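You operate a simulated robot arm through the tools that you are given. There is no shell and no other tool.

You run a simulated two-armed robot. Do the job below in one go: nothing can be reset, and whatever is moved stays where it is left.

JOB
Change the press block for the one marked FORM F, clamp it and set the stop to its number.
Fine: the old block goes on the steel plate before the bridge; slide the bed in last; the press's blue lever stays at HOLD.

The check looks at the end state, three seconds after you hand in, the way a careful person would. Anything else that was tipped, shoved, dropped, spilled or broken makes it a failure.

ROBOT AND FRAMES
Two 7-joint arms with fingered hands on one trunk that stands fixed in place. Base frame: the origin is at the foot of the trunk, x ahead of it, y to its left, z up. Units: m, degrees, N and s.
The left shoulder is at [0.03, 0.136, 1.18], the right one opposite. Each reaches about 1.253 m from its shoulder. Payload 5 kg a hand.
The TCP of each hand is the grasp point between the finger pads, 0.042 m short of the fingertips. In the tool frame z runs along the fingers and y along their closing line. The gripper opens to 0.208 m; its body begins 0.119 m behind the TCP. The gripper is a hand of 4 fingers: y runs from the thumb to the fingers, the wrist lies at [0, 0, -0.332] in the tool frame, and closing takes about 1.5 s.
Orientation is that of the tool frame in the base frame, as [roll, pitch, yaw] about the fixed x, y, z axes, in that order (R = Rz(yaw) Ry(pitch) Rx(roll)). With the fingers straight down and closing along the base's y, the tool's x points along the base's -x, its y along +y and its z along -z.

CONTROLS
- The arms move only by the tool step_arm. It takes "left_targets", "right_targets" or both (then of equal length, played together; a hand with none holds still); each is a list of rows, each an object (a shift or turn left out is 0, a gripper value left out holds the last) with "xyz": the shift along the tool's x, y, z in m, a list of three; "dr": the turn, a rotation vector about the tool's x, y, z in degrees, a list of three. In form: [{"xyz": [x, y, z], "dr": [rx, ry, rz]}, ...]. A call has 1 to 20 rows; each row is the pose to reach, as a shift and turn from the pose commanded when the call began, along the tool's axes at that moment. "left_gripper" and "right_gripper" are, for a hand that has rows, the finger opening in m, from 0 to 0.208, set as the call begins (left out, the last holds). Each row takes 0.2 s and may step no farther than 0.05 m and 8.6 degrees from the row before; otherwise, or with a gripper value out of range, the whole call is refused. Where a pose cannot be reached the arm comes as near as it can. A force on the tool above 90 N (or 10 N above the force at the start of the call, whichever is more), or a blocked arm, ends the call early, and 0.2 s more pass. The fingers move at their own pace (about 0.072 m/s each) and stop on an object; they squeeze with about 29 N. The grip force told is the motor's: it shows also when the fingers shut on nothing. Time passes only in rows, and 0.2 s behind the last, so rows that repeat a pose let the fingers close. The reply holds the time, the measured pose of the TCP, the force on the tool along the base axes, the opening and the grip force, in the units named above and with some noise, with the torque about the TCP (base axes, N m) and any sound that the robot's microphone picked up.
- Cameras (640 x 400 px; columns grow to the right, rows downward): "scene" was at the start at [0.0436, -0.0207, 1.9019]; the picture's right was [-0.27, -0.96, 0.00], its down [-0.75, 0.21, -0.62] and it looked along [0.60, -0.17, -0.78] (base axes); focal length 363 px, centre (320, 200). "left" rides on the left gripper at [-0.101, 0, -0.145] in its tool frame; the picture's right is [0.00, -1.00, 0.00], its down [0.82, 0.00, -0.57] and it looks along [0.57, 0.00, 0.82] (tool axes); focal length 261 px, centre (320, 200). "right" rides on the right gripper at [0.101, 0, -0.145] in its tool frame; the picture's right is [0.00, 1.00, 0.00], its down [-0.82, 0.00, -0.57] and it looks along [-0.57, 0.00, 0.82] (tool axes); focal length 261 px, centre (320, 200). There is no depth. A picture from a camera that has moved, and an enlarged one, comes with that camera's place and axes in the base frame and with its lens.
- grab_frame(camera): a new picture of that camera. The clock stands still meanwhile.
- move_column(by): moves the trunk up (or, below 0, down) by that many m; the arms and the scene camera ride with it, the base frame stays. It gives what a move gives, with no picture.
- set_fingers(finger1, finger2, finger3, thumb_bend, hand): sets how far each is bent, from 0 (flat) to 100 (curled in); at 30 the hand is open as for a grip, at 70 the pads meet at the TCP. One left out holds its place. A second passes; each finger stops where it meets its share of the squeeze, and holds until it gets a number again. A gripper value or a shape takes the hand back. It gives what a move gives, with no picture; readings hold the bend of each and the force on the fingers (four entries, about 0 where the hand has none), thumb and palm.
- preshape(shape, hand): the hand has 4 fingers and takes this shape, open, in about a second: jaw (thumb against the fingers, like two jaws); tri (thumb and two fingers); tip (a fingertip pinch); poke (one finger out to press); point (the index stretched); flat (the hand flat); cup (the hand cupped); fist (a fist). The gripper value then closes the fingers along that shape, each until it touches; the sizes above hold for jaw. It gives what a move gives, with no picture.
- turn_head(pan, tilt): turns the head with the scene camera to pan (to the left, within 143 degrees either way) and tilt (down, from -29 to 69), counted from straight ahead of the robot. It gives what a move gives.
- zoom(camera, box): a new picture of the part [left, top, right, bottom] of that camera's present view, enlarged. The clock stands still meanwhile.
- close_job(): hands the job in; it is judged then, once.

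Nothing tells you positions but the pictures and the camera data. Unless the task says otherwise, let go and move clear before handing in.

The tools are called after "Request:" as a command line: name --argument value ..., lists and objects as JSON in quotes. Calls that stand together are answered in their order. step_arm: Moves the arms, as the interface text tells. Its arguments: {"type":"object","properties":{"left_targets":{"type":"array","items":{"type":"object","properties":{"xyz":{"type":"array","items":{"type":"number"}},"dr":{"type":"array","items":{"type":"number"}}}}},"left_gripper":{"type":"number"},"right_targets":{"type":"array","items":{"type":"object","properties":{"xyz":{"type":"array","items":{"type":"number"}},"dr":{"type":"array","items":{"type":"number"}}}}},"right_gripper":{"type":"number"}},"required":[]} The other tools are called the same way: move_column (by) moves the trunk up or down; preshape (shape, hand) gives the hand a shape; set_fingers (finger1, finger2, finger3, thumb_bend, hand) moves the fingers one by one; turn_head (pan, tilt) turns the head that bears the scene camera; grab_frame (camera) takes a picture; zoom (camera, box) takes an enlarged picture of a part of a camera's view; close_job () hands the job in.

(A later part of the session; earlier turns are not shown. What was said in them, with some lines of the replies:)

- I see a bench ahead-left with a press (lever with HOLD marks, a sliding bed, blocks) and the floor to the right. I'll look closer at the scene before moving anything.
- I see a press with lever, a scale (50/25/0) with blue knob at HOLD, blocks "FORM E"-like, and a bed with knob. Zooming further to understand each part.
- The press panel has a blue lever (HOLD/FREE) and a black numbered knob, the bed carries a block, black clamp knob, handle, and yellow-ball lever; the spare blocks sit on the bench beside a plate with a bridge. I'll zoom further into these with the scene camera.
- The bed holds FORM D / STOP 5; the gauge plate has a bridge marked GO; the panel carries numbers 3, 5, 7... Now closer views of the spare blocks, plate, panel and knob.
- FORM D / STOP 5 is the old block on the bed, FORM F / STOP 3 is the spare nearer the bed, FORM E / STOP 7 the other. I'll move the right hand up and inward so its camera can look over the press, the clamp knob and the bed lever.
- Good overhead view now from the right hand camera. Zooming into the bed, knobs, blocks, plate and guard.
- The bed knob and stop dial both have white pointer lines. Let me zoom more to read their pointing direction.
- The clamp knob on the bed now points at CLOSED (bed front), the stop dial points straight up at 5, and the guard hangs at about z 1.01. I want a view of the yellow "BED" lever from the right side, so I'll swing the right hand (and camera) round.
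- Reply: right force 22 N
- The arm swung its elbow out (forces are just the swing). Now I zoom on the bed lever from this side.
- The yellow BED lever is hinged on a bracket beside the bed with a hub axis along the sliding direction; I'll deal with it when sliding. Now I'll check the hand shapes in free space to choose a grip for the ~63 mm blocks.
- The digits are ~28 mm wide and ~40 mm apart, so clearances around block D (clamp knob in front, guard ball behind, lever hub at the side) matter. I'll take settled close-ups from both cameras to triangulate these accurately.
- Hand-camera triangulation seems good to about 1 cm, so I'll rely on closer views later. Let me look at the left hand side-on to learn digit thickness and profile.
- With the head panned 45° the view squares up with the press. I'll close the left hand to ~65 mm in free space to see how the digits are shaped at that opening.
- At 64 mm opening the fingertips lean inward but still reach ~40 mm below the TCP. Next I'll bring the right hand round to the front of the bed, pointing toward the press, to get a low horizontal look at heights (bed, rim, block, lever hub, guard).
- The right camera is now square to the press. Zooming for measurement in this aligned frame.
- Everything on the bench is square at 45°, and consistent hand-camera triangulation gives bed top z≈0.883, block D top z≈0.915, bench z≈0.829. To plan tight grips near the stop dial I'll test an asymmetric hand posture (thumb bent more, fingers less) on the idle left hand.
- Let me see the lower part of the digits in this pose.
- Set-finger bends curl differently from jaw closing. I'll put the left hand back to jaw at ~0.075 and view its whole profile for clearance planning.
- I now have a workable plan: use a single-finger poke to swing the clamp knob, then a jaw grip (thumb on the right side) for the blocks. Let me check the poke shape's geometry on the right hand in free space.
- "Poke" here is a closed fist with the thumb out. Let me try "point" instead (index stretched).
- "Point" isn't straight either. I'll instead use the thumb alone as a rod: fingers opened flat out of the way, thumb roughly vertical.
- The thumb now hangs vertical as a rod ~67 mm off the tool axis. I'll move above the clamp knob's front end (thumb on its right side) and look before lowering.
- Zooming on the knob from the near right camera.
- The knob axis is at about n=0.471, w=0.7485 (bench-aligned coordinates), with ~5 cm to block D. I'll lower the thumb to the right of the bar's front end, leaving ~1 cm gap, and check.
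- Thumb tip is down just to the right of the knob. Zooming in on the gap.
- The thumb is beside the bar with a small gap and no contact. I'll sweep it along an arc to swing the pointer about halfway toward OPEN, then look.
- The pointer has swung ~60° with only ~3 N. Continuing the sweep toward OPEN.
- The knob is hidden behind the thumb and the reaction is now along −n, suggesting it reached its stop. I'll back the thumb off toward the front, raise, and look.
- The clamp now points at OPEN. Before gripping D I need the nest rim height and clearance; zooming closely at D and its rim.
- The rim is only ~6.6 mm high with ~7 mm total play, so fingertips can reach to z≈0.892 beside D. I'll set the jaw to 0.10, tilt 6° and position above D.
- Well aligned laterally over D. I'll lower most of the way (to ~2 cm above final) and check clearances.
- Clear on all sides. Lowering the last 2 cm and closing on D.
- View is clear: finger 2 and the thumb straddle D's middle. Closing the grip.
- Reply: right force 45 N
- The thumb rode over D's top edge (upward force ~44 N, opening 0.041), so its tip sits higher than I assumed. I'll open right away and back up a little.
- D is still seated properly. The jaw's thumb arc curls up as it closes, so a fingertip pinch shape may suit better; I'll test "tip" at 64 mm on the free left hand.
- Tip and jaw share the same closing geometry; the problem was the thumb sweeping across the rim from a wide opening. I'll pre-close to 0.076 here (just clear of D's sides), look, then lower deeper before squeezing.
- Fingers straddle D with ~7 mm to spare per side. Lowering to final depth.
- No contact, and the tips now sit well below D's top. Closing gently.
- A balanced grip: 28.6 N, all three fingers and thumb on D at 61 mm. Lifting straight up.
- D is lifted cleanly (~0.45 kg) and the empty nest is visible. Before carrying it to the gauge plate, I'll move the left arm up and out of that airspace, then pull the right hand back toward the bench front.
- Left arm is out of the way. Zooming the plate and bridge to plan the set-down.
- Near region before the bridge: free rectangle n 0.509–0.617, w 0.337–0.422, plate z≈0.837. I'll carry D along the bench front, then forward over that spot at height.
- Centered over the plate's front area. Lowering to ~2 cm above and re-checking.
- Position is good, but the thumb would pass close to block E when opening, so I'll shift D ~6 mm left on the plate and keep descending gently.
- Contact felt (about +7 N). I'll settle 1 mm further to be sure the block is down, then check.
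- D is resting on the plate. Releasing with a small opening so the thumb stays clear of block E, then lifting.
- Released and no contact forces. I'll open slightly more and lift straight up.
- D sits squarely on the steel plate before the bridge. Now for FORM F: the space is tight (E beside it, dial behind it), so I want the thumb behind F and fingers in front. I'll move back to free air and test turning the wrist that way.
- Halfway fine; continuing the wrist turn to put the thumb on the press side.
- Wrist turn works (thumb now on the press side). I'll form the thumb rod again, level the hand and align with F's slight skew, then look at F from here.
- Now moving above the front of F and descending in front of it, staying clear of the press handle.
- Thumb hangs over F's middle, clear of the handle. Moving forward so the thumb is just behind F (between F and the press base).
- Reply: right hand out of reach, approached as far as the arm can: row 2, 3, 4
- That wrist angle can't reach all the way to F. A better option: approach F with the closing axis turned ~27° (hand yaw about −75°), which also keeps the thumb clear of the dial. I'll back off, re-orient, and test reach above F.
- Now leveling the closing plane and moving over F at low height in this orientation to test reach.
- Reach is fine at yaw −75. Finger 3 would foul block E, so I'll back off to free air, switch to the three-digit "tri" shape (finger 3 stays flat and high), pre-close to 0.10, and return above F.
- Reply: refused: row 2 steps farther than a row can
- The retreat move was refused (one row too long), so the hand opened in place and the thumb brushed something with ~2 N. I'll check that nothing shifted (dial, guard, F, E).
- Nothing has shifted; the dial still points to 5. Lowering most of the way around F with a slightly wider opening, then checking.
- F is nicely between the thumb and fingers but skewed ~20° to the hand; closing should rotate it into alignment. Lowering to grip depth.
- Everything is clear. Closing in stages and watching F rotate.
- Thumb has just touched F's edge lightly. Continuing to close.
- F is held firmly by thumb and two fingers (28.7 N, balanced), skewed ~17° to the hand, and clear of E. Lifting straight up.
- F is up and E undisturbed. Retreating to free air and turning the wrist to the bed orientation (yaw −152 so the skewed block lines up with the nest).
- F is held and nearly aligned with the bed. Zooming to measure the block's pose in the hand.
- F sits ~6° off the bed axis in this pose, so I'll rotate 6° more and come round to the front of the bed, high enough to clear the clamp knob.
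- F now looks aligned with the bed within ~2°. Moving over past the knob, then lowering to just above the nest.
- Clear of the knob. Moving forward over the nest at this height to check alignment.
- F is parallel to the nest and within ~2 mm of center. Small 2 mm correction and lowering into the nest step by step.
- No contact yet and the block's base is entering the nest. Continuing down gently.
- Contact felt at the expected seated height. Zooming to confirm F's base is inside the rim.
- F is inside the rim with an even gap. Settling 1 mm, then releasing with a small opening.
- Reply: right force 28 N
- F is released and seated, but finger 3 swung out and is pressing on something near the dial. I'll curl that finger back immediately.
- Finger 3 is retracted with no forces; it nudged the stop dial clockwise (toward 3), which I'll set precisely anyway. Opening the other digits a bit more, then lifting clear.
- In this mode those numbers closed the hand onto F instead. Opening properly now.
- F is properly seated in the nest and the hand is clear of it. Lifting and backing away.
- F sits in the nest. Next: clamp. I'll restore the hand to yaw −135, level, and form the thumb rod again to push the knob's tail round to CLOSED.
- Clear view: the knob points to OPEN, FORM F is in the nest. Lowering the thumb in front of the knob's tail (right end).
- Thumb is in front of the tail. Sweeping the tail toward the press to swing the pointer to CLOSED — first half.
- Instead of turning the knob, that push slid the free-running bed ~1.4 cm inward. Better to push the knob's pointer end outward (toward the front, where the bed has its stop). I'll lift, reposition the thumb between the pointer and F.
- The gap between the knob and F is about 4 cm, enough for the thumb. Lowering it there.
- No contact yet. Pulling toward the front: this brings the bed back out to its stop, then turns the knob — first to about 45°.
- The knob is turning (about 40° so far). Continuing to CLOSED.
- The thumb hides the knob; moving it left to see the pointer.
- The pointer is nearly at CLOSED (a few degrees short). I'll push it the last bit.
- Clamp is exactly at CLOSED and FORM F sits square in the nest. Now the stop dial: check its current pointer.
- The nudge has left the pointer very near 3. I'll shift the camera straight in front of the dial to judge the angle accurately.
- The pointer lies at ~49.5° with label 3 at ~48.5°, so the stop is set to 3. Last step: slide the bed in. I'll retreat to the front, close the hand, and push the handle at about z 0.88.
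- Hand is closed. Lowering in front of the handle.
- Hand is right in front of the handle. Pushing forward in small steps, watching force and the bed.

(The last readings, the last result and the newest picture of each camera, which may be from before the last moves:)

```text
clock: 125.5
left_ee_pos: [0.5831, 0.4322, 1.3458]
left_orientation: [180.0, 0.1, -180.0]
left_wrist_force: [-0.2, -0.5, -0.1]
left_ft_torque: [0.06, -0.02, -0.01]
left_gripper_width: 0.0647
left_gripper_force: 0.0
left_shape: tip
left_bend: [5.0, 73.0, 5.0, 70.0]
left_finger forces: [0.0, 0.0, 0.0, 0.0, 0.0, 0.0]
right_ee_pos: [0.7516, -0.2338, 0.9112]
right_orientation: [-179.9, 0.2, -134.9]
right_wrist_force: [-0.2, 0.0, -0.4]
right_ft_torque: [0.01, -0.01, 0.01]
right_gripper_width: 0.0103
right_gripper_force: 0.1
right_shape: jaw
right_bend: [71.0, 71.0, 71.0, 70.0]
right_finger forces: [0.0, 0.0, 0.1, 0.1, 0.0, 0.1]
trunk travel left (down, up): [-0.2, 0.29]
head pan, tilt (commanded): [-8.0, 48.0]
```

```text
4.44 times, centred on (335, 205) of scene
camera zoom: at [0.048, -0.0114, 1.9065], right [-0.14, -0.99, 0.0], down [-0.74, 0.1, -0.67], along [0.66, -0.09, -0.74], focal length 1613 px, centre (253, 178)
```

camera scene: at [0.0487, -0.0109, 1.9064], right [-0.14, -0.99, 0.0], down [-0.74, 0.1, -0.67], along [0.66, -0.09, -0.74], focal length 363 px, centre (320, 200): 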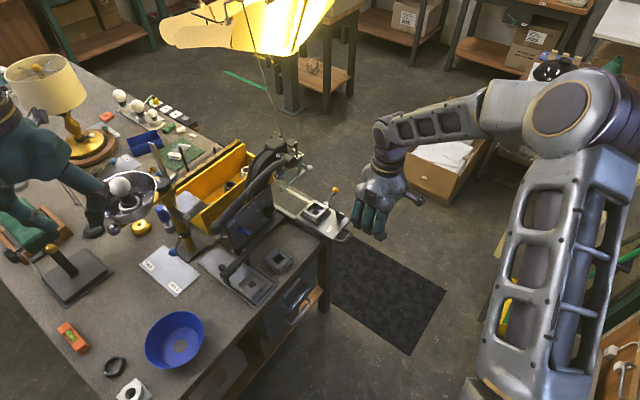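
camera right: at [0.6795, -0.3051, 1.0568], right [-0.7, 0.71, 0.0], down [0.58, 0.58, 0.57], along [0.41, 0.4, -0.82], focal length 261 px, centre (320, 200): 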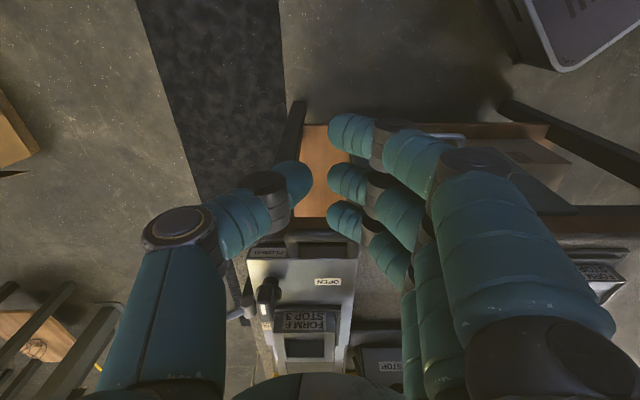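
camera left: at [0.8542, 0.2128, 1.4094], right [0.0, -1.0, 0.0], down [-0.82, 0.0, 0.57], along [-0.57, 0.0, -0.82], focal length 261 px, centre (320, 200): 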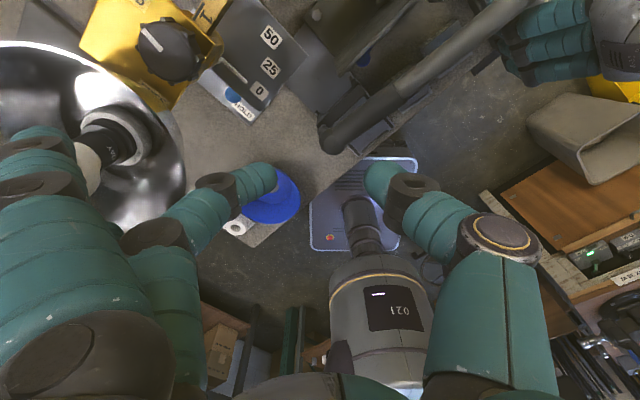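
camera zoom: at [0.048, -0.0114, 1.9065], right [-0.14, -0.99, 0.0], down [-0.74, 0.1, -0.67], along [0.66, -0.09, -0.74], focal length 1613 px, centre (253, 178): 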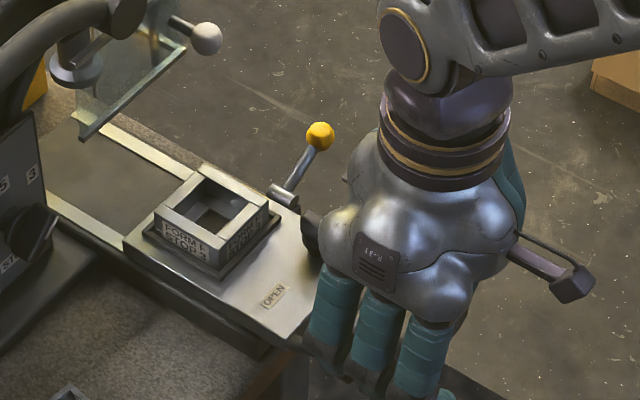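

No contact felt yet; zooming to see the hand versus the handle.

Request:
zoom --camera "right" --box '[230, 180, 390, 300]'

Request:
turn_head --pan -16 --tilt 55

Request:
grab_frame --camera "scene"

```text
3.33 times, centred on (310, 240) of right
camera zoom: at [0.6795, -0.3051, 1.0568], right [-0.7, 0.71, 0.0], down [0.58, 0.58, 0.57], along [0.41, 0.4, -0.82], focal length 869 px, centre (353, 67)
```

zoom: 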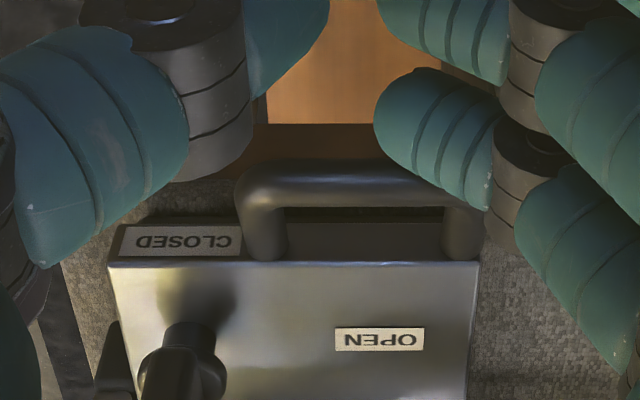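

```text
clock: 126.2
left_ee_pos: [0.5848, 0.4331, 1.343]
left_orientation: [180.0, 0.0, 180.0]
left_wrist_force: [0.8, -0.2, 0.0]
left_ft_torque: [0.0, -0.01, 0.02]
left_gripper_width: 0.0645
left_gripper_force: 0.0
left_shape: tip
left_bend: [5.0, 73.0, 5.0, 70.0]
left_finger forces: [0.1, 0.0, 0.1, 0.0, 0.0, 0.0]
right_ee_pos: [0.7504, -0.2343, 0.9116]
right_orientation: [-179.9, 0.0, -134.9]
right_wrist_force: [1.4, -0.6, 1.1]
right_ft_torque: [-0.04, 0.02, -0.02]
right_gripper_width: 0.0101
right_gripper_force: 0.0
right_shape: jaw
right_bend: [71.0, 71.0, 71.0, 70.0]
right_finger forces: [0.0, 0.1, 0.0, 0.0, 0.0, 0.1]
trunk travel left (down, up): [-0.2, 0.29]
head pan, tilt (commanded): [-16.0, 55.0]
```

```text
taken
camera scene: at [0.0403, -0.0195, 1.8972], right [-0.28, -0.96, 0.0], down [-0.79, 0.23, -0.57], along [0.55, -0.16, -0.82], focal length 363 px, centre (320, 200)
```

scene: 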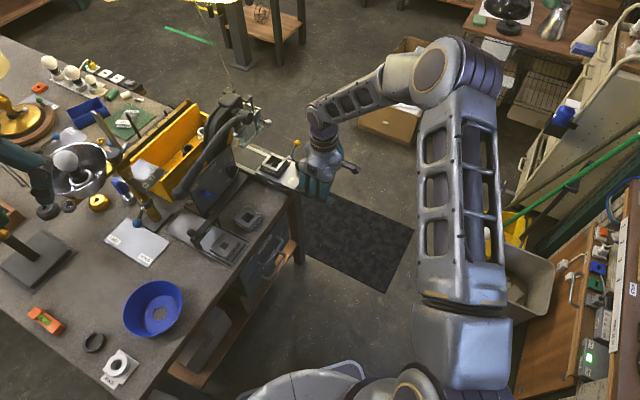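

The finger is already pushing the handle and the bed glides easily (~1.7 cm so far). Continuing to push.

Request:
step_arm --right_targets '[{"xyz": [-0.015, 0, 0]}, {"xyz": [-0.03, 0, 0]}, {"xyz": [-0.045, 0, 0]}, {"xyz": [-0.06, 0, 0]}, {"xyz": [-0.075, 0, 0]}, {"xyz": [-0.09, 0, 0]}, {"xyz": [-0.1, 0, 0]}, {"xyz": [-0.1, 0, 0]}]'

Request:
grab_frame --camera "right"

Request:
zoom --camera "scene" --box '[190, 70, 370, 220]'

```text
clock: 128.0
left_ee_pos: [0.5843, 0.4319, 1.3439]
left_orientation: [180.0, 0.0, -180.0]
left_wrist_force: [0.5, 0.1, 0.3]
left_ft_torque: [0.0, -0.01, -0.01]
left_gripper_width: 0.0645
left_gripper_force: 0.1
left_shape: tip
left_bend: [5.0, 73.0, 5.0, 70.0]
left_finger forces: [0.1, 0.0, 0.0, 0.0, 0.0, 0.0]
right_ee_pos: [0.8221, -0.1638, 0.9112]
right_orientation: [179.9, 0.1, -134.9]
right_wrist_force: [-1.1, 0.2, -0.3]
right_ft_torque: [0.03, 0.01, -0.04]
right_gripper_width: 0.0106
right_gripper_force: 0.1
right_shape: jaw
right_bend: [71.0, 71.0, 71.0, 70.0]
right_finger forces: [0.1, 0.1, 0.5, 0.0, 0.0, 0.0]
trunk travel left (down, up): [-0.2, 0.29]
head pan, tilt (commanded): [-16.0, 55.0]
```

```text
taken
camera right: at [0.7505, -0.2354, 1.0558], right [-0.7, 0.71, 0.0], down [0.58, 0.58, 0.57], along [0.41, 0.4, -0.82], focal length 261 px, centre (320, 200)
```

right: 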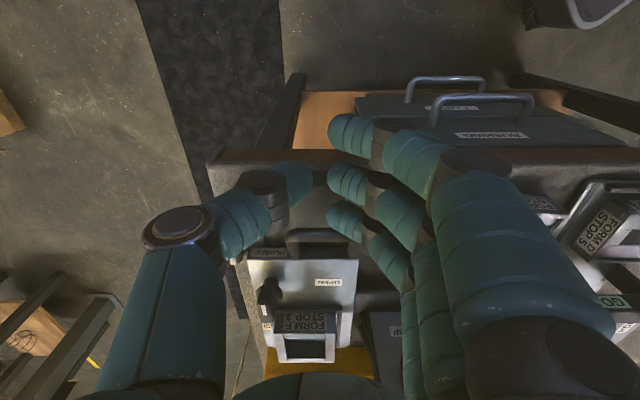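

```text
2.67 times, centred on (280, 145) of scene
camera zoom: at [0.0398, -0.02, 1.8972], right [-0.28, -0.96, 0.0], down [-0.79, 0.23, -0.57], along [0.55, -0.16, -0.82], focal length 968 px, centre (427, 347)
```

zoom: 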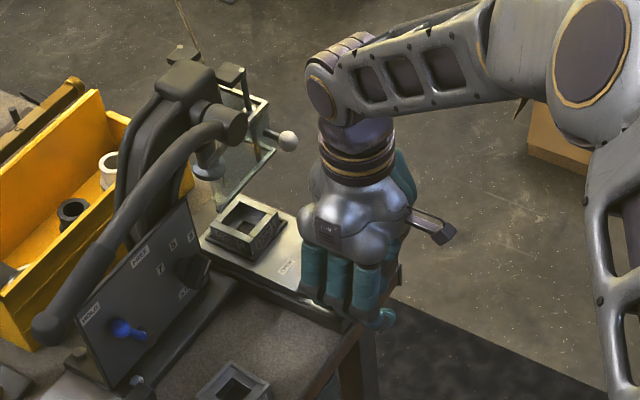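

Bed is ~11.5 cm in and F is near the guard. Continuing carefully.

Request:
step_arm --right_targets '[{"xyz": [-0.01, 0, 0]}, {"xyz": [-0.02, 0, 0]}, {"xyz": [-0.028, 0, 0]}, {"xyz": [-0.028, 0, 0]}]'

Request:
zoom --camera "scene" --box '[220, 90, 330, 190]'

Request:
zoom --camera "right" --box '[200, 200, 440, 390]'

```text
clock: 129.0
left_ee_pos: [0.5834, 0.4318, 1.3447]
left_orientation: [-180.0, -0.1, 180.0]
left_wrist_force: [0.9, -0.3, -0.2]
left_ft_torque: [0.02, -0.01, -0.02]
left_gripper_width: 0.0646
left_gripper_force: 0.0
left_shape: tip
left_bend: [5.0, 73.0, 5.0, 70.0]
left_finger forces: [0.1, 0.1, 0.0, 0.0, 0.0, 0.0]
right_ee_pos: [0.8405, -0.1446, 0.9119]
right_orientation: [-179.9, 0.1, -135.0]
right_wrist_force: [0.3, -1.5, -0.8]
right_ft_torque: [-0.03, 0.02, -0.01]
right_gripper_width: 0.0104
right_gripper_force: 0.1
right_shape: jaw
right_bend: [71.0, 71.0, 71.0, 70.0]
right_finger forces: [0.0, 0.1, 0.8, 0.0, 0.0, 0.0]
trunk travel left (down, up): [-0.2, 0.29]
head pan, tilt (commanded): [-16.0, 55.0]
```

```text
4.00 times, centred on (275, 140) of scene
camera zoom: at [0.0398, -0.0202, 1.8972], right [-0.28, -0.96, 0.0], down [-0.79, 0.23, -0.57], along [0.55, -0.16, -0.82], focal length 1452 px, centre (500, 440)
```

zoom: 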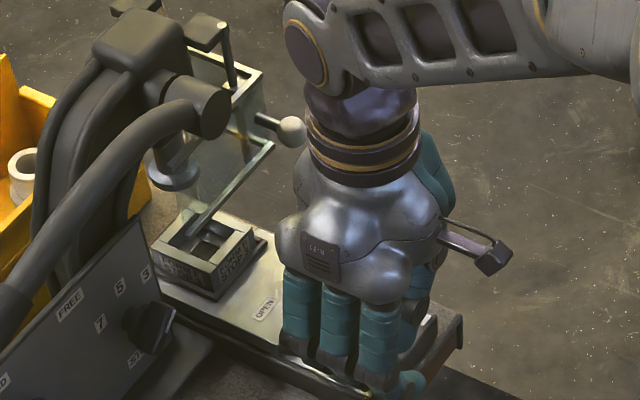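

```text
2.11 times, centred on (320, 295) of right
camera zoom: at [0.7685, -0.2153, 1.057], right [-0.7, 0.71, 0.0], down [0.58, 0.58, 0.57], along [0.41, 0.4, -0.82], focal length 549 px, centre (320, 0)
```

zoom: 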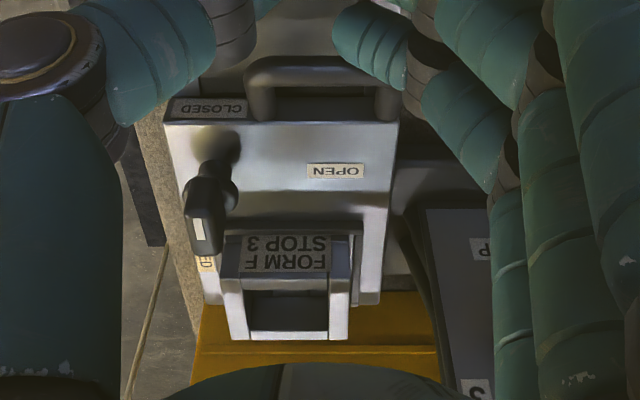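

F is passing under the guard toward the ram, and the palm is nearing the guard ball. I'll lean the hand back slightly while pushing the last bit until the bed meets its stop.

Request:
step_arm --right_targets '[{"xyz": [0.002, 0, 0], "dr": [0, -4, 0]}, {"xyz": [0.004, 0, 0], "dr": [0, -8, 0]}, {"xyz": [0.0, 0, 0], "dr": [0, -8, 0]}, {"xyz": [-0.005, 0, 0], "dr": [0, -8, 0]}, {"xyz": [-0.01, 0, 0], "dr": [0, -8, 0]}, {"xyz": [-0.01, 0, 0], "dr": [0, -8, 0]}]'

Request:
zoom --camera "right" --box '[200, 200, 440, 390]'

Request:
zoom --camera "scene" --box '[220, 90, 330, 190]'

```text
clock: 130.4
left_ee_pos: [0.5838, 0.4323, 1.345]
left_orientation: [-179.9, -0.1, 180.0]
left_wrist_force: [0.0, 0.1, -0.8]
left_ft_torque: [0.01, -0.04, 0.01]
left_gripper_width: 0.0646
left_gripper_force: 0.0
left_shape: tip
left_bend: [5.0, 73.0, 5.0, 70.0]
left_finger forces: [0.1, 0.1, 0.1, 0.0, 0.0, 0.1]
right_ee_pos: [0.8489, -0.1382, 0.9112]
right_orientation: [-179.9, 8.0, -135.0]
right_wrist_force: [-1.6, -1.1, 1.5]
right_ft_torque: [0.01, 0.04, 0.05]
right_gripper_width: 0.0103
right_gripper_force: 0.1
right_shape: jaw
right_bend: [71.0, 71.0, 71.0, 70.0]
right_finger forces: [0.0, 0.0, 2.4, 0.0, 0.1, 0.0]
trunk travel left (down, up): [-0.2, 0.29]
head pan, tilt (commanded): [-16.0, 55.0]
```

```text
2.11 times, centred on (320, 295) of right
camera zoom: at [0.763, -0.2223, 1.0415], right [-0.7, 0.71, 0.0], down [0.52, 0.52, 0.68], along [0.48, 0.48, -0.73], focal length 549 px, centre (320, 0)
```

zoom: 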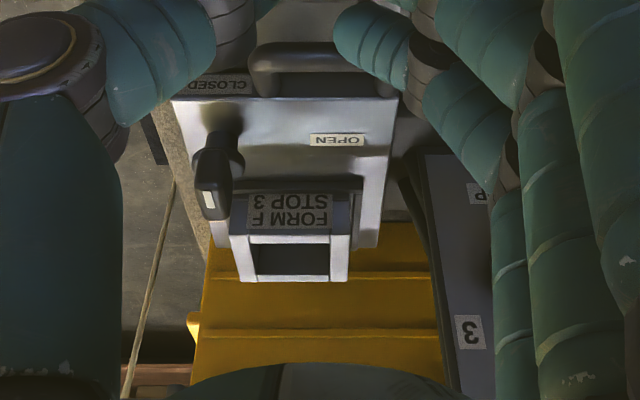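

```text
4.00 times, centred on (275, 140) of scene
camera zoom: at [0.0396, -0.0202, 1.8972], right [-0.28, -0.96, 0.0], down [-0.79, 0.23, -0.57], along [0.55, -0.16, -0.82], focal length 1452 px, centre (500, 440)
```

zoom: 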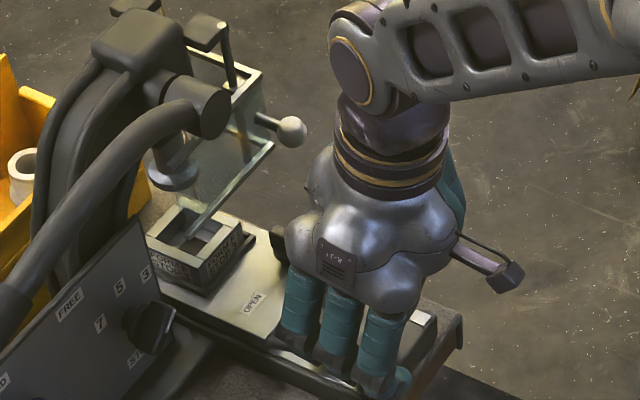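

Bed is still moving with ~2 N; the ram looks ~2 cm further. Continuing in small steps.

Request:
step_arm --right_targets '[{"xyz": [-0.005, 0, 0.0007]}, {"xyz": [-0.01, 0, 0.0014]}, {"xyz": [-0.015, 0, 0.0021]}, {"xyz": [-0.015, 0, 0.0021]}]'

Request:
zoom --camera "scene" --box '[220, 90, 330, 190]'

Request:
zoom --camera "right" --box '[200, 200, 440, 390]'

```text
clock: 131.4
left_ee_pos: [0.5794, 0.4296, 1.3481]
left_orientation: [179.8, 0.1, 180.0]
left_wrist_force: [0.1, -0.1, 0.0]
left_ft_torque: [-0.03, -0.01, 0.02]
left_gripper_width: 0.0643
left_gripper_force: 0.1
left_shape: tip
left_bend: [5.0, 73.0, 5.0, 70.0]
left_finger forces: [0.0, 0.0, 0.1, 0.0, 0.0, 0.1]
right_ee_pos: [0.8499, -0.1363, 0.91]
right_orientation: [179.9, 7.1, -135.2]
right_wrist_force: [-58.7, -50.7, 14.8]
right_ft_torque: [-0.43, 1.11, 2.0]
right_gripper_width: 0.0116
right_gripper_force: 0.1
right_shape: jaw
right_bend: [71.0, 71.0, 72.0, 70.0]
right_finger forces: [0.1, 0.0, 76.4, 0.0, 0.1, 0.1]
trunk travel left (down, up): [-0.2, 0.29]
head pan, tilt (commanded): [-16.0, 55.0]
```

```text
4.00 times, centred on (275, 140) of scene
camera zoom: at [0.0326, -0.0247, 1.8974], right [-0.28, -0.96, 0.0], down [-0.79, 0.23, -0.58], along [0.55, -0.16, -0.82], focal length 1452 px, centre (500, 440)
```

zoom: 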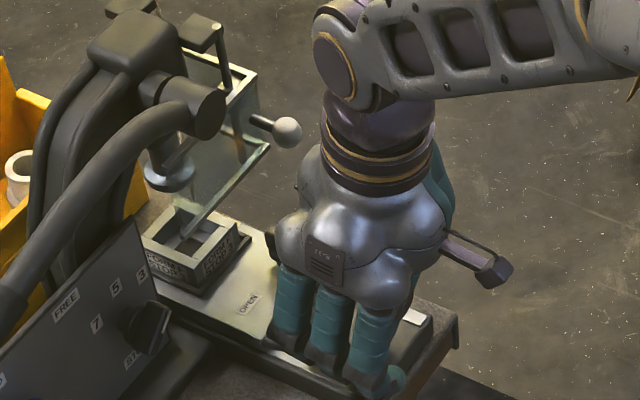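

```text
2.11 times, centred on (320, 295) of right
camera zoom: at [0.767, -0.2191, 1.0419], right [-0.7, 0.71, 0.0], down [0.53, 0.52, 0.67], along [0.47, 0.47, -0.74], focal length 549 px, centre (320, 0)
```

zoom: 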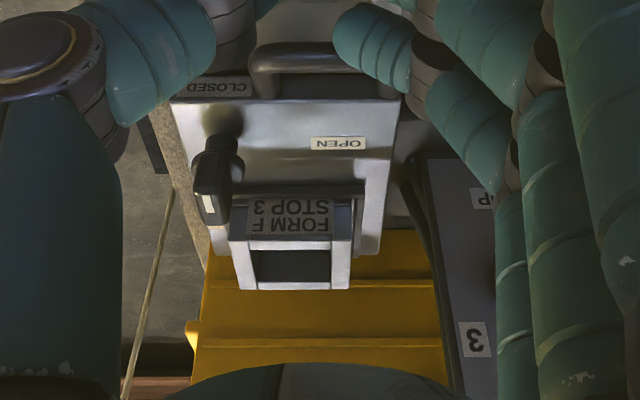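

The bed has hit a firm stop (~77 N), about 15 cm in. Backing off at once and checking the alignment under the ram.

Request:
step_arm --right_targets '[{"xyz": [0.015, 0, -0.002]}, {"xyz": [0.03, 0, -0.004]}, {"xyz": [0.06, 0, -0.008]}, {"xyz": [0.1, 0, -0.014]}, {"xyz": [0.14, 0, -0.03]}, {"xyz": [0.17, 0, -0.06]}, {"xyz": [0.19, 0, -0.1]}, {"xyz": [0.19, 0, -0.1]}]'

Request:
grab_frame --camera "right"

Request:
zoom --camera "right" --box '[230, 170, 430, 330]'

Request:
turn_head --pan -5 --tilt 48

Request:
zoom --camera "scene" --box '[260, 120, 370, 220]'

```text
clock: 133.2
left_ee_pos: [0.5855, 0.4331, 1.3448]
left_orientation: [-179.9, 0.0, 179.9]
left_wrist_force: [0.5, 0.4, 0.2]
left_ft_torque: [-0.01, 0.12, -0.05]
left_gripper_width: 0.0643
left_gripper_force: 0.0
left_shape: tip
left_bend: [5.0, 73.0, 5.0, 70.0]
left_finger forces: [0.0, 0.0, 0.0, 0.1, 0.0, 0.0]
right_ee_pos: [0.7168, -0.2708, 0.9827]
right_orientation: [-180.0, 8.0, -135.1]
right_wrist_force: [0.2, -0.3, -1.0]
right_ft_torque: [0.02, 0.13, -0.02]
right_gripper_width: 0.0104
right_gripper_force: 0.1
right_shape: jaw
right_bend: [71.0, 71.0, 71.0, 70.0]
right_finger forces: [0.1, 0.0, 0.0, 0.0, 0.1, 0.1]
trunk travel left (down, up): [-0.2, 0.29]
head pan, tilt (commanded): [-16.0, 55.0]
```

```text
taken
camera right: at [0.6324, -0.3544, 1.1123], right [-0.7, 0.71, 0.0], down [0.52, 0.52, 0.68], along [0.48, 0.48, -0.73], focal length 261 px, centre (320, 200)
```

right: 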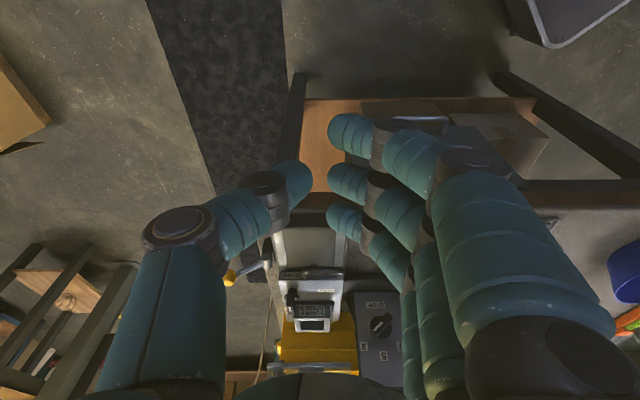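

```text
2.50 times, centred on (330, 250) of right
camera zoom: at [0.6324, -0.3544, 1.1123], right [-0.7, 0.71, 0.0], down [0.52, 0.52, 0.68], along [0.48, 0.48, -0.73], focal length 652 px, centre (295, 75)
```

zoom: 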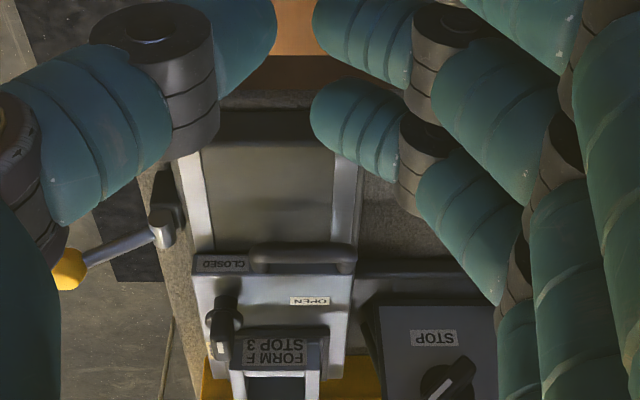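

```text
clock: 133.9
left_ee_pos: [0.5842, 0.4315, 1.3449]
left_orientation: [179.9, -0.1, -180.0]
left_wrist_force: [-0.6, -0.3, 0.8]
left_ft_torque: [0.01, -0.01, 0.0]
left_gripper_width: 0.0646
left_gripper_force: 0.1
left_shape: tip
left_bend: [5.0, 73.0, 5.0, 70.0]
left_finger forces: [0.0, 0.0, 0.1, 0.0, 0.0, 0.0]
right_ee_pos: [0.7165, -0.2703, 0.9827]
right_orientation: [-180.0, 8.0, -134.9]
right_wrist_force: [-0.8, -0.2, 0.5]
right_ft_torque: [0.04, -0.04, -0.02]
right_gripper_width: 0.0103
right_gripper_force: 0.1
right_shape: jaw
right_bend: [71.0, 71.0, 71.0, 70.0]
right_finger forces: [0.0, 0.1, 0.0, 0.1, 0.0, 0.1]
trunk travel left (down, up): [-0.2, 0.29]
head pan, tilt (commanded): [-5.0, 48.0]
```

```text
4.00 times, centred on (315, 170) of scene
camera zoom: at [0.0487, -0.007, 1.9064], right [-0.09, -1.0, 0.0], down [-0.74, 0.07, -0.67], along [0.67, -0.06, -0.74], focal length 1452 px, centre (340, 320)
```

zoom: 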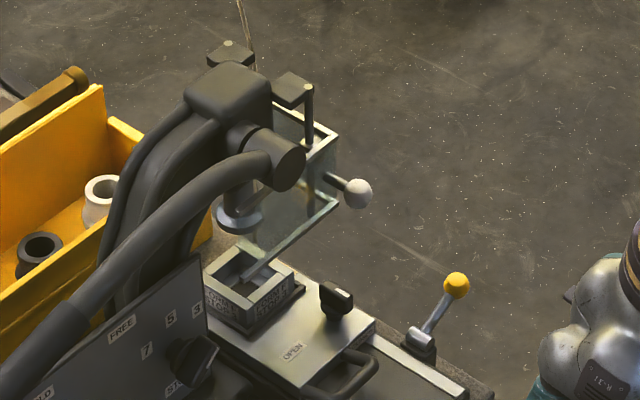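

The bed is home: F sits directly under the ram. Now I'll raise the right arm clear and verify everything: dial, blue lever, D on the plate, E, clamp.

Request:
step_arm --right_targets '[{"xyz": [0.0, 0, -0.04]}, {"xyz": [0.0, -0.02, -0.08]}, {"xyz": [0.0, -0.05, -0.12]}, {"xyz": [0.0, -0.09, -0.15]}, {"xyz": [0.0, -0.13, -0.17]}, {"xyz": [0.0, -0.17, -0.18]}, {"xyz": [0.0, -0.17, -0.18]}]'

Request:
turn_head --pan 10 --tilt 48

Request:
grab_frame --camera "scene"

Request:
zoom --camera "scene" --box '[300, 170, 430, 300]'

Request:
zoom --camera "scene" --box '[310, 180, 400, 240]'

```text
clock: 135.5
left_ee_pos: [0.5832, 0.4319, 1.3444]
left_orientation: [180.0, 0.0, -180.0]
left_wrist_force: [-0.2, 0.6, -0.2]
left_ft_torque: [-0.07, -0.06, 0.01]
left_gripper_width: 0.0644
left_gripper_force: 0.0
left_shape: tip
left_bend: [5.0, 73.0, 5.0, 70.0]
left_finger forces: [0.0, 0.1, 0.0, 0.0, 0.0, 0.0]
right_ee_pos: [0.8187, -0.4081, 1.1612]
right_orientation: [-180.0, 8.1, -135.0]
right_wrist_force: [0.2, 0.4, 1.0]
right_ft_torque: [-0.03, -0.05, -0.02]
right_gripper_width: 0.0103
right_gripper_force: 0.0
right_shape: jaw
right_bend: [71.0, 71.0, 71.0, 70.0]
right_finger forces: [0.0, 0.1, 0.0, 0.0, 0.0, 0.0]
trunk travel left (down, up): [-0.2, 0.29]
head pan, tilt (commanded): [-5.0, 48.0]
```

```text
clock: 136.3
left_ee_pos: [0.584, 0.4314, 1.3428]
left_orientation: [-179.9, -0.1, 179.9]
left_wrist_force: [1.0, 1.3, 0.2]
left_ft_torque: [0.0, 0.02, 0.01]
left_gripper_width: 0.0645
left_gripper_force: 0.1
left_shape: tip
left_bend: [5.0, 73.0, 5.0, 70.0]
left_finger forces: [0.0, 0.1, 0.1, 0.0, 0.1, 0.0]
right_ee_pos: [0.8201, -0.4084, 1.1596]
right_orientation: [-179.9, 8.1, -135.0]
right_wrist_force: [-0.2, -0.2, 0.7]
right_ft_torque: [0.03, 0.01, -0.01]
right_gripper_width: 0.0103
right_gripper_force: 0.1
right_shape: jaw
right_bend: [71.0, 71.0, 71.0, 70.0]
right_finger forces: [0.0, 0.0, 0.0, 0.1, 0.0, 0.0]
trunk travel left (down, up): [-0.2, 0.29]
head pan, tilt (commanded): [10.0, 48.0]
```

```text
taken
camera scene: at [0.0485, 0.0134, 1.9064], right [0.17, -0.98, 0.0], down [-0.73, -0.13, -0.67], along [0.66, 0.12, -0.74], focal length 363 px, centre (320, 200)
```

scene: 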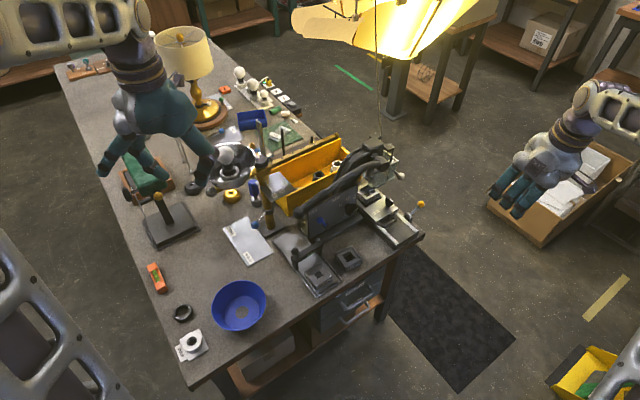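

```text
3.08 times, centred on (365, 235) of scene
camera zoom: at [0.0485, 0.0134, 1.9064], right [0.17, -0.98, 0.0], down [-0.73, -0.13, -0.67], along [0.66, 0.12, -0.74], focal length 1117 px, centre (182, 92)
```

zoom: 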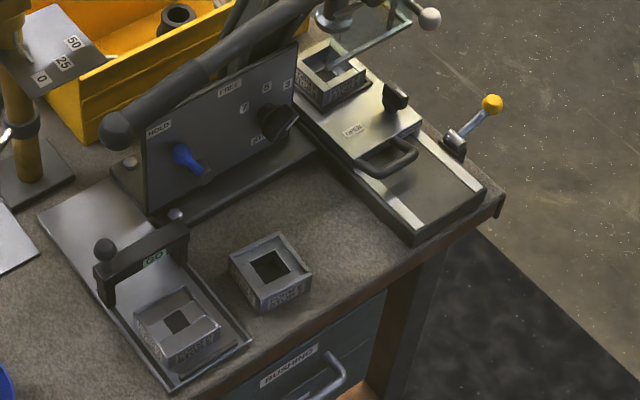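

```text
6.67 times, centred on (355, 210) of scene
camera zoom: at [0.0485, 0.0134, 1.9064], right [0.17, -0.98, 0.0], down [-0.73, -0.13, -0.67], along [0.66, 0.12, -0.74], focal length 2419 px, centre (87, 133)
```

zoom: 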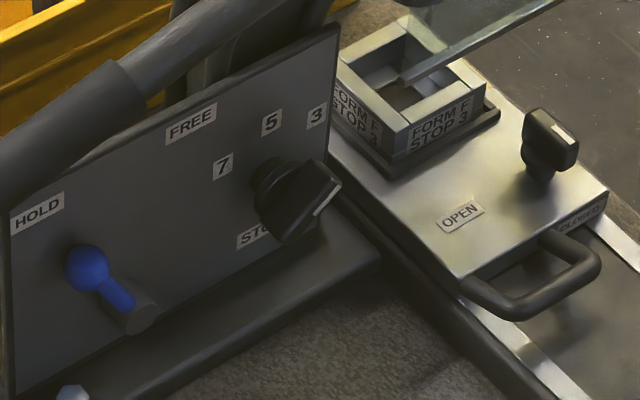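

Everything looks right. Let me double-check the block's alignment under the ram and the bed's end position.

Request:
zoom --camera "scene" --box '[330, 145, 420, 225]'

Request:
grab_frame --camera "right"

Request:
zoom --camera "scene" --box '[270, 220, 370, 300]'

```text
5.00 times, centred on (375, 185) of scene
camera zoom: at [0.0485, 0.0134, 1.9064], right [0.17, -0.98, 0.0], down [-0.73, -0.13, -0.67], along [0.66, 0.12, -0.74], focal length 1814 px, centre (45, 275)
```

zoom: 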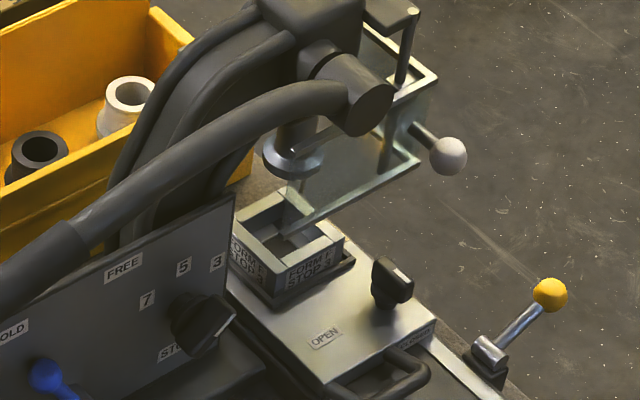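

```text
taken
camera right: at [0.7345, -0.493, 1.2903], right [-0.7, 0.71, 0.0], down [0.52, 0.52, 0.68], along [0.48, 0.48, -0.73], focal length 261 px, centre (320, 200)
```

right: 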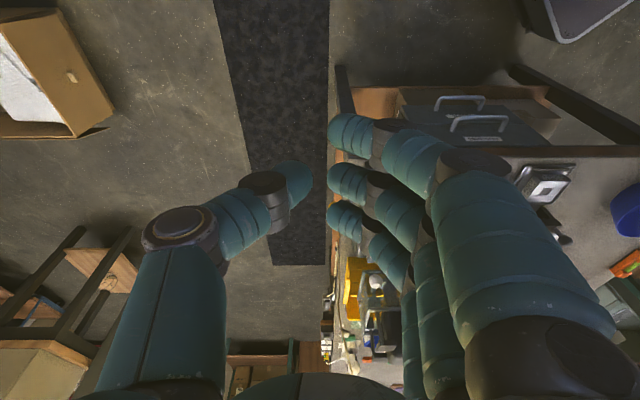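

```text
5.00 times, centred on (320, 260) of scene
camera zoom: at [0.0485, 0.0134, 1.9064], right [0.17, -0.98, 0.0], down [-0.73, -0.13, -0.67], along [0.66, 0.12, -0.74], focal length 1814 px, centre (320, -100)
```

zoom: 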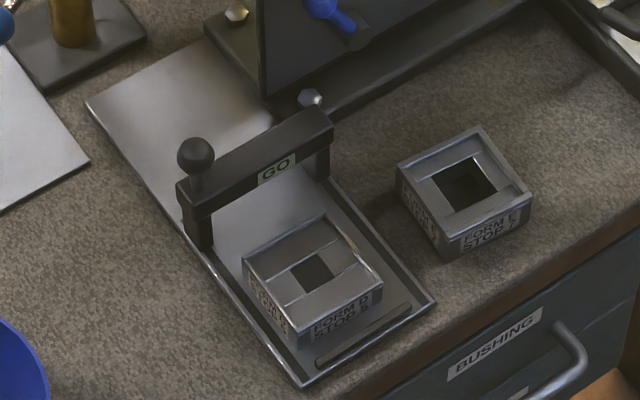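

F and ram coincide within a few mm. A last close look at D on the plate (rail clearance) and at the dial.

Request:
zoom --camera "scene" --box '[300, 258, 350, 300]'

Request:
zoom --camera "scene" --box '[325, 185, 375, 225]'

```text
9.52 times, centred on (325, 279) of scene
camera zoom: at [0.0485, 0.0134, 1.9064], right [0.17, -0.98, 0.0], down [-0.73, -0.13, -0.67], along [0.66, 0.12, -0.74], focal length 3456 px, centre (272, -552)
```

zoom: 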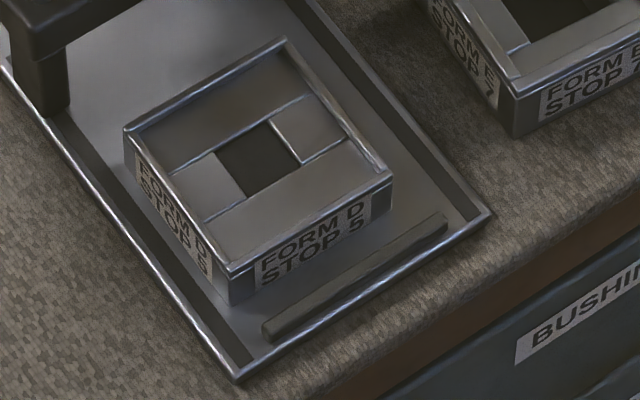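

```text
10.00 times, centred on (350, 205) of scene
camera zoom: at [0.0485, 0.0134, 1.9064], right [0.17, -0.98, 0.0], down [-0.73, -0.13, -0.67], along [0.66, 0.12, -0.74], focal length 3629 px, centre (20, 150)
```

zoom: 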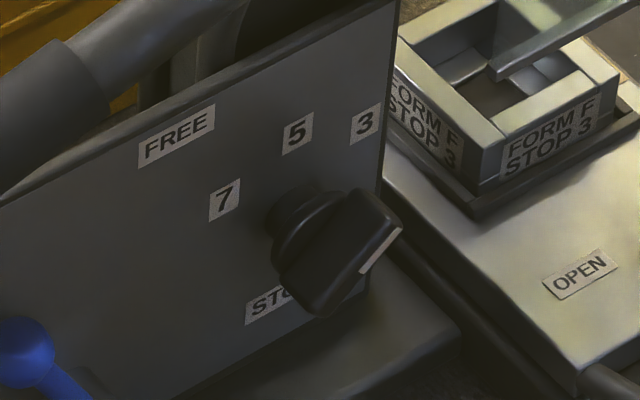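

D lies flat between the rails. To be certain of the stop angle I'll take one more frontal look at the dial with the right camera, hand open and tilted, staying well in front of the bench.

Request:
step_arm --right_targets '[{"xyz": [-0.005, 0.04, 0.0], "dr": [0, -4, 0]}, {"xyz": [-0.01, 0.08, 0.0], "dr": [0, -8, 0]}, {"xyz": [-0.02, 0.12, 0.01], "dr": [0, -12, 0]}, {"xyz": [-0.03, 0.16, 0.03], "dr": [0, -16, 0]}, {"xyz": [-0.045, 0.195, 0.05], "dr": [0, -20, 0]}, {"xyz": [-0.06, 0.225, 0.08], "dr": [0, -24, 0]}, {"xyz": [-0.075, 0.25, 0.11], "dr": [0, -27, 0]}, {"xyz": [-0.09, 0.27, 0.14], "dr": [0, -27, 0]}, {"xyz": [-0.1033, 0.278, 0.163], "dr": [0, -27, 0]}, {"xyz": [-0.1033, 0.278, 0.163], "dr": [0, -27, 0]}]' --right_gripper 0.2

Request:
grab_frame --camera "right"

```text
clock: 138.5
left_ee_pos: [0.5828, 0.4319, 1.3447]
left_orientation: [180.0, 0.0, 180.0]
left_wrist_force: [0.4, 0.0, 0.9]
left_ft_torque: [0.01, -0.05, 0.01]
left_gripper_width: 0.0641
left_gripper_force: 0.1
left_shape: tip
left_bend: [5.0, 73.0, 5.0, 70.0]
left_finger forces: [0.1, 0.0, 0.0, 0.1, 0.1, 0.0]
right_ee_pos: [0.7094, -0.1203, 1.0172]
right_orientation: [-180.0, 35.1, -135.0]
right_wrist_force: [-0.1, 0.0, 0.7]
right_ft_torque: [-0.04, -0.04, -0.02]
right_gripper_width: 0.2001
right_gripper_force: 0.1
right_shape: jaw
right_bend: [28.0, 28.0, 28.0, 27.0]
right_finger forces: [0.0, 0.1, 0.0, 0.0, 0.0, 0.1]
trunk travel left (down, up): [-0.2, 0.29]
head pan, tilt (commanded): [10.0, 48.0]
```

```text
taken
camera right: at [0.5915, -0.2375, 1.0779], right [-0.7, 0.71, 0.0], down [0.24, 0.24, 0.94], along [0.67, 0.66, -0.34], focal length 261 px, centre (320, 200)
```

right: 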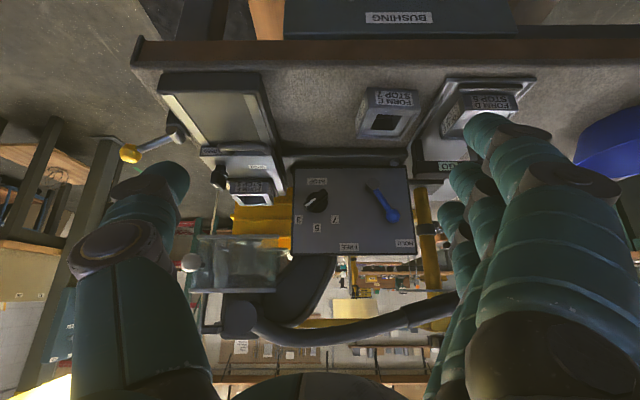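

Good frontal view. Zooming on the dial, the blue lever and the block under the ram.

Request:
zoom --camera "right" --box '[285, 165, 365, 245]'

Request:
zoom --camera "right" --box '[340, 165, 430, 260]'

Request:
zoom --camera "right" --box '[180, 130, 310, 300]'

```text
5.00 times, centred on (325, 205) of right
camera zoom: at [0.5915, -0.2375, 1.0779], right [-0.7, 0.71, 0.0], down [0.24, 0.24, 0.94], along [0.67, 0.66, -0.34], focal length 1303 px, centre (295, 175)
```

zoom: 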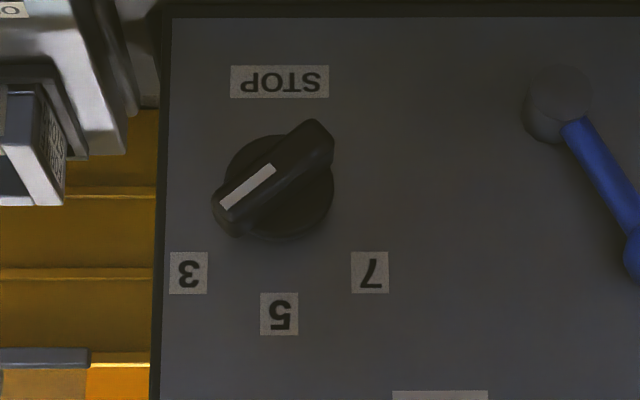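

```text
4.21 times, centred on (385, 212) of right
camera zoom: at [0.5915, -0.2375, 1.0779], right [-0.7, 0.71, 0.0], down [0.24, 0.24, 0.94], along [0.67, 0.66, -0.34], focal length 1098 px, centre (46, 147)
```

zoom: 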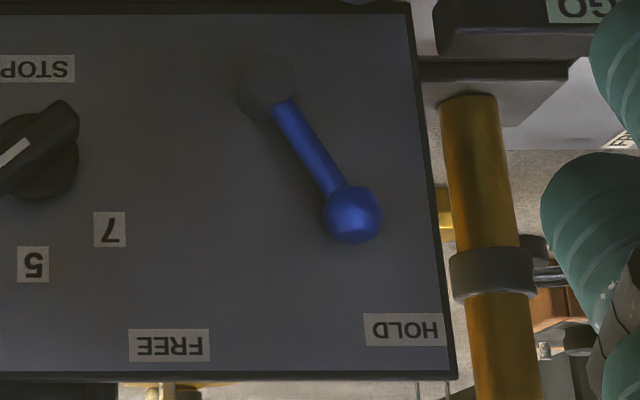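

```text
2.35 times, centred on (245, 215) of right
camera zoom: at [0.5915, -0.2375, 1.0779], right [-0.7, 0.71, 0.0], down [0.24, 0.24, 0.94], along [0.67, 0.66, -0.34], focal length 613 px, centre (496, 165)
```

zoom: 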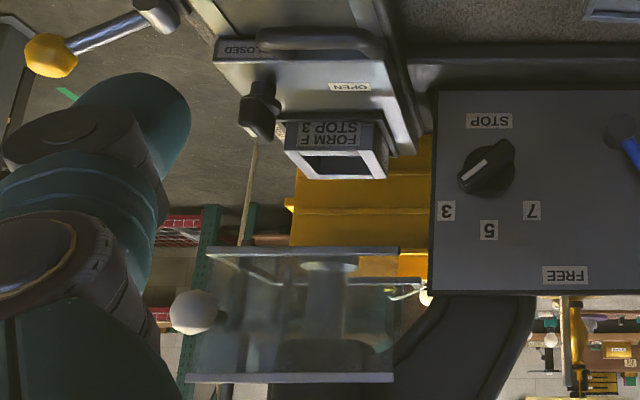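

Frontal view confirms: the pointer (~50°) matches label 3 (~51°), the blue lever is still at HOLD, the clamp points to CLOSED and FORM F sits under the ram. I'll withdraw the right arm clear of the bench.

Request:
step_arm --right_targets '[{"xyz": [0.03, -0.02, -0.02]}, {"xyz": [0.06, -0.05, -0.04]}, {"xyz": [0.08, -0.09, -0.06]}, {"xyz": [0.1, -0.13, -0.08]}, {"xyz": [0.11, -0.17, -0.1]}, {"xyz": [0.12, -0.21, -0.11]}, {"xyz": [0.12, -0.25, -0.12]}, {"xyz": [0.12, -0.28, -0.12]}, {"xyz": [0.12, -0.28, -0.12]}]'

Request:
turn_head --pan 5 --tilt 46

Request:
grab_frame --camera "scene"

Request:
zoom --camera "scene" --box '[250, 140, 420, 290]'

```text
clock: 140.5
left_ee_pos: [0.5824, 0.4327, 1.3451]
left_orientation: [-180.0, 0.0, 180.0]
left_wrist_force: [-1.5, 0.7, 0.0]
left_ft_torque: [-0.02, -0.01, 0.01]
left_gripper_width: 0.0645
left_gripper_force: 0.1
left_shape: tip
left_bend: [5.0, 73.0, 5.0, 70.0]
left_finger forces: [0.1, 0.0, 0.1, 0.0, 0.0, 0.0]
right_ee_pos: [0.792, -0.4382, 1.0445]
right_orientation: [180.0, 35.1, -135.1]
right_wrist_force: [-0.4, -0.2, 0.7]
right_ft_torque: [-0.03, 0.01, -0.05]
right_gripper_width: 0.1995
right_gripper_force: 0.1
right_shape: jaw
right_bend: [28.0, 28.0, 28.0, 27.0]
right_finger forces: [0.0, 0.0, 0.1, 0.0, 0.0, 0.1]
trunk travel left (down, up): [-0.2, 0.29]
head pan, tilt (commanded): [10.0, 48.0]
```

```text
clock: 141.1
left_ee_pos: [0.5843, 0.433, 1.345]
left_orientation: [180.0, 0.0, -179.9]
left_wrist_force: [-0.2, 0.3, 0.7]
left_ft_torque: [0.03, 0.06, 0.02]
left_gripper_width: 0.0643
left_gripper_force: 0.1
left_shape: tip
left_bend: [5.0, 73.0, 5.0, 70.0]
left_finger forces: [0.0, 0.0, 0.0, 0.1, 0.0, 0.0]
right_ee_pos: [0.7915, -0.4375, 1.0437]
right_orientation: [-179.9, 34.9, -134.9]
right_wrist_force: [0.1, 0.0, 0.1]
right_ft_torque: [0.0, 0.0, 0.04]
right_gripper_width: 0.2
right_gripper_force: 0.2
right_shape: jaw
right_bend: [28.0, 28.0, 28.0, 27.0]
right_finger forces: [0.0, 0.0, 0.0, 0.0, 0.0, 0.1]
trunk travel left (down, up): [-0.2, 0.29]
head pan, tilt (commanded): [5.0, 46.0]
```

```text
taken
camera scene: at [0.0511, 0.0069, 1.9092], right [0.09, -1.0, 0.0], down [-0.72, -0.06, -0.69], along [0.69, 0.06, -0.72], focal length 363 px, centre (320, 200)
```

scene: 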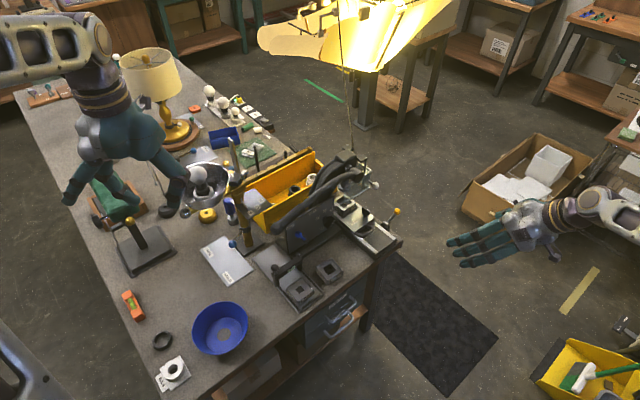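

```text
2.67 times, centred on (335, 215) of scene
camera zoom: at [0.0511, 0.0069, 1.9092], right [0.09, -1.0, 0.0], down [-0.72, -0.06, -0.69], along [0.69, 0.06, -0.72], focal length 968 px, centre (280, 160)
```

zoom: 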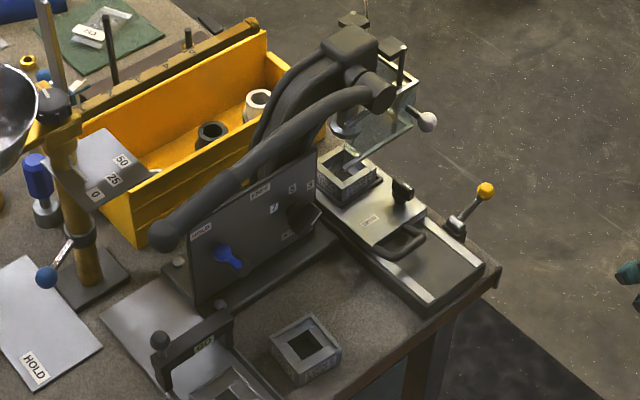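

The end state checks out: FORM F is clamped under the ram with the bed in, the stop is at 3, and the blue lever is at HOLD. FORM D is on the plate before the bridge, FORM E is untouched, and both hands are clear. Handing in.

Request:
close_job

```text
The job is handed in.
```

The press now has FORM F in it: clamped, stop set to 3, bed slid fully in under the ram. I've handed the job in and got no verdict back.

- **Old block:** FORM D lies flat between the rails on the steel plate. I took "before the bridge" to mean the near side, where the GO label faces.
- **Clamp:** the knob points at CLOSED. On the first try my push slid the bed about 1.5 cm inward instead of turning the knob. I pulled the bed back out and closed the clamp before sliding it in.
- **Stop:** the pointer lines up with the 3 to within about 2°. A finger knocked the dial round from 5 while I was releasing FORM F. It landed on 3, so I checked it from two sides and left it there.
- **Bed:** slid in last. It hit its end stop hard, at about 77 N, before I backed off.
- **Left alone:** the blue lever is still at HOLD, FORM E is where it was, and I did not use the yellow-ball lever by the bed.

On my first try at picking up FORM D, the thumb slipped over its top edge and pressed down on it. The block stayed in its seat and showed no damage.
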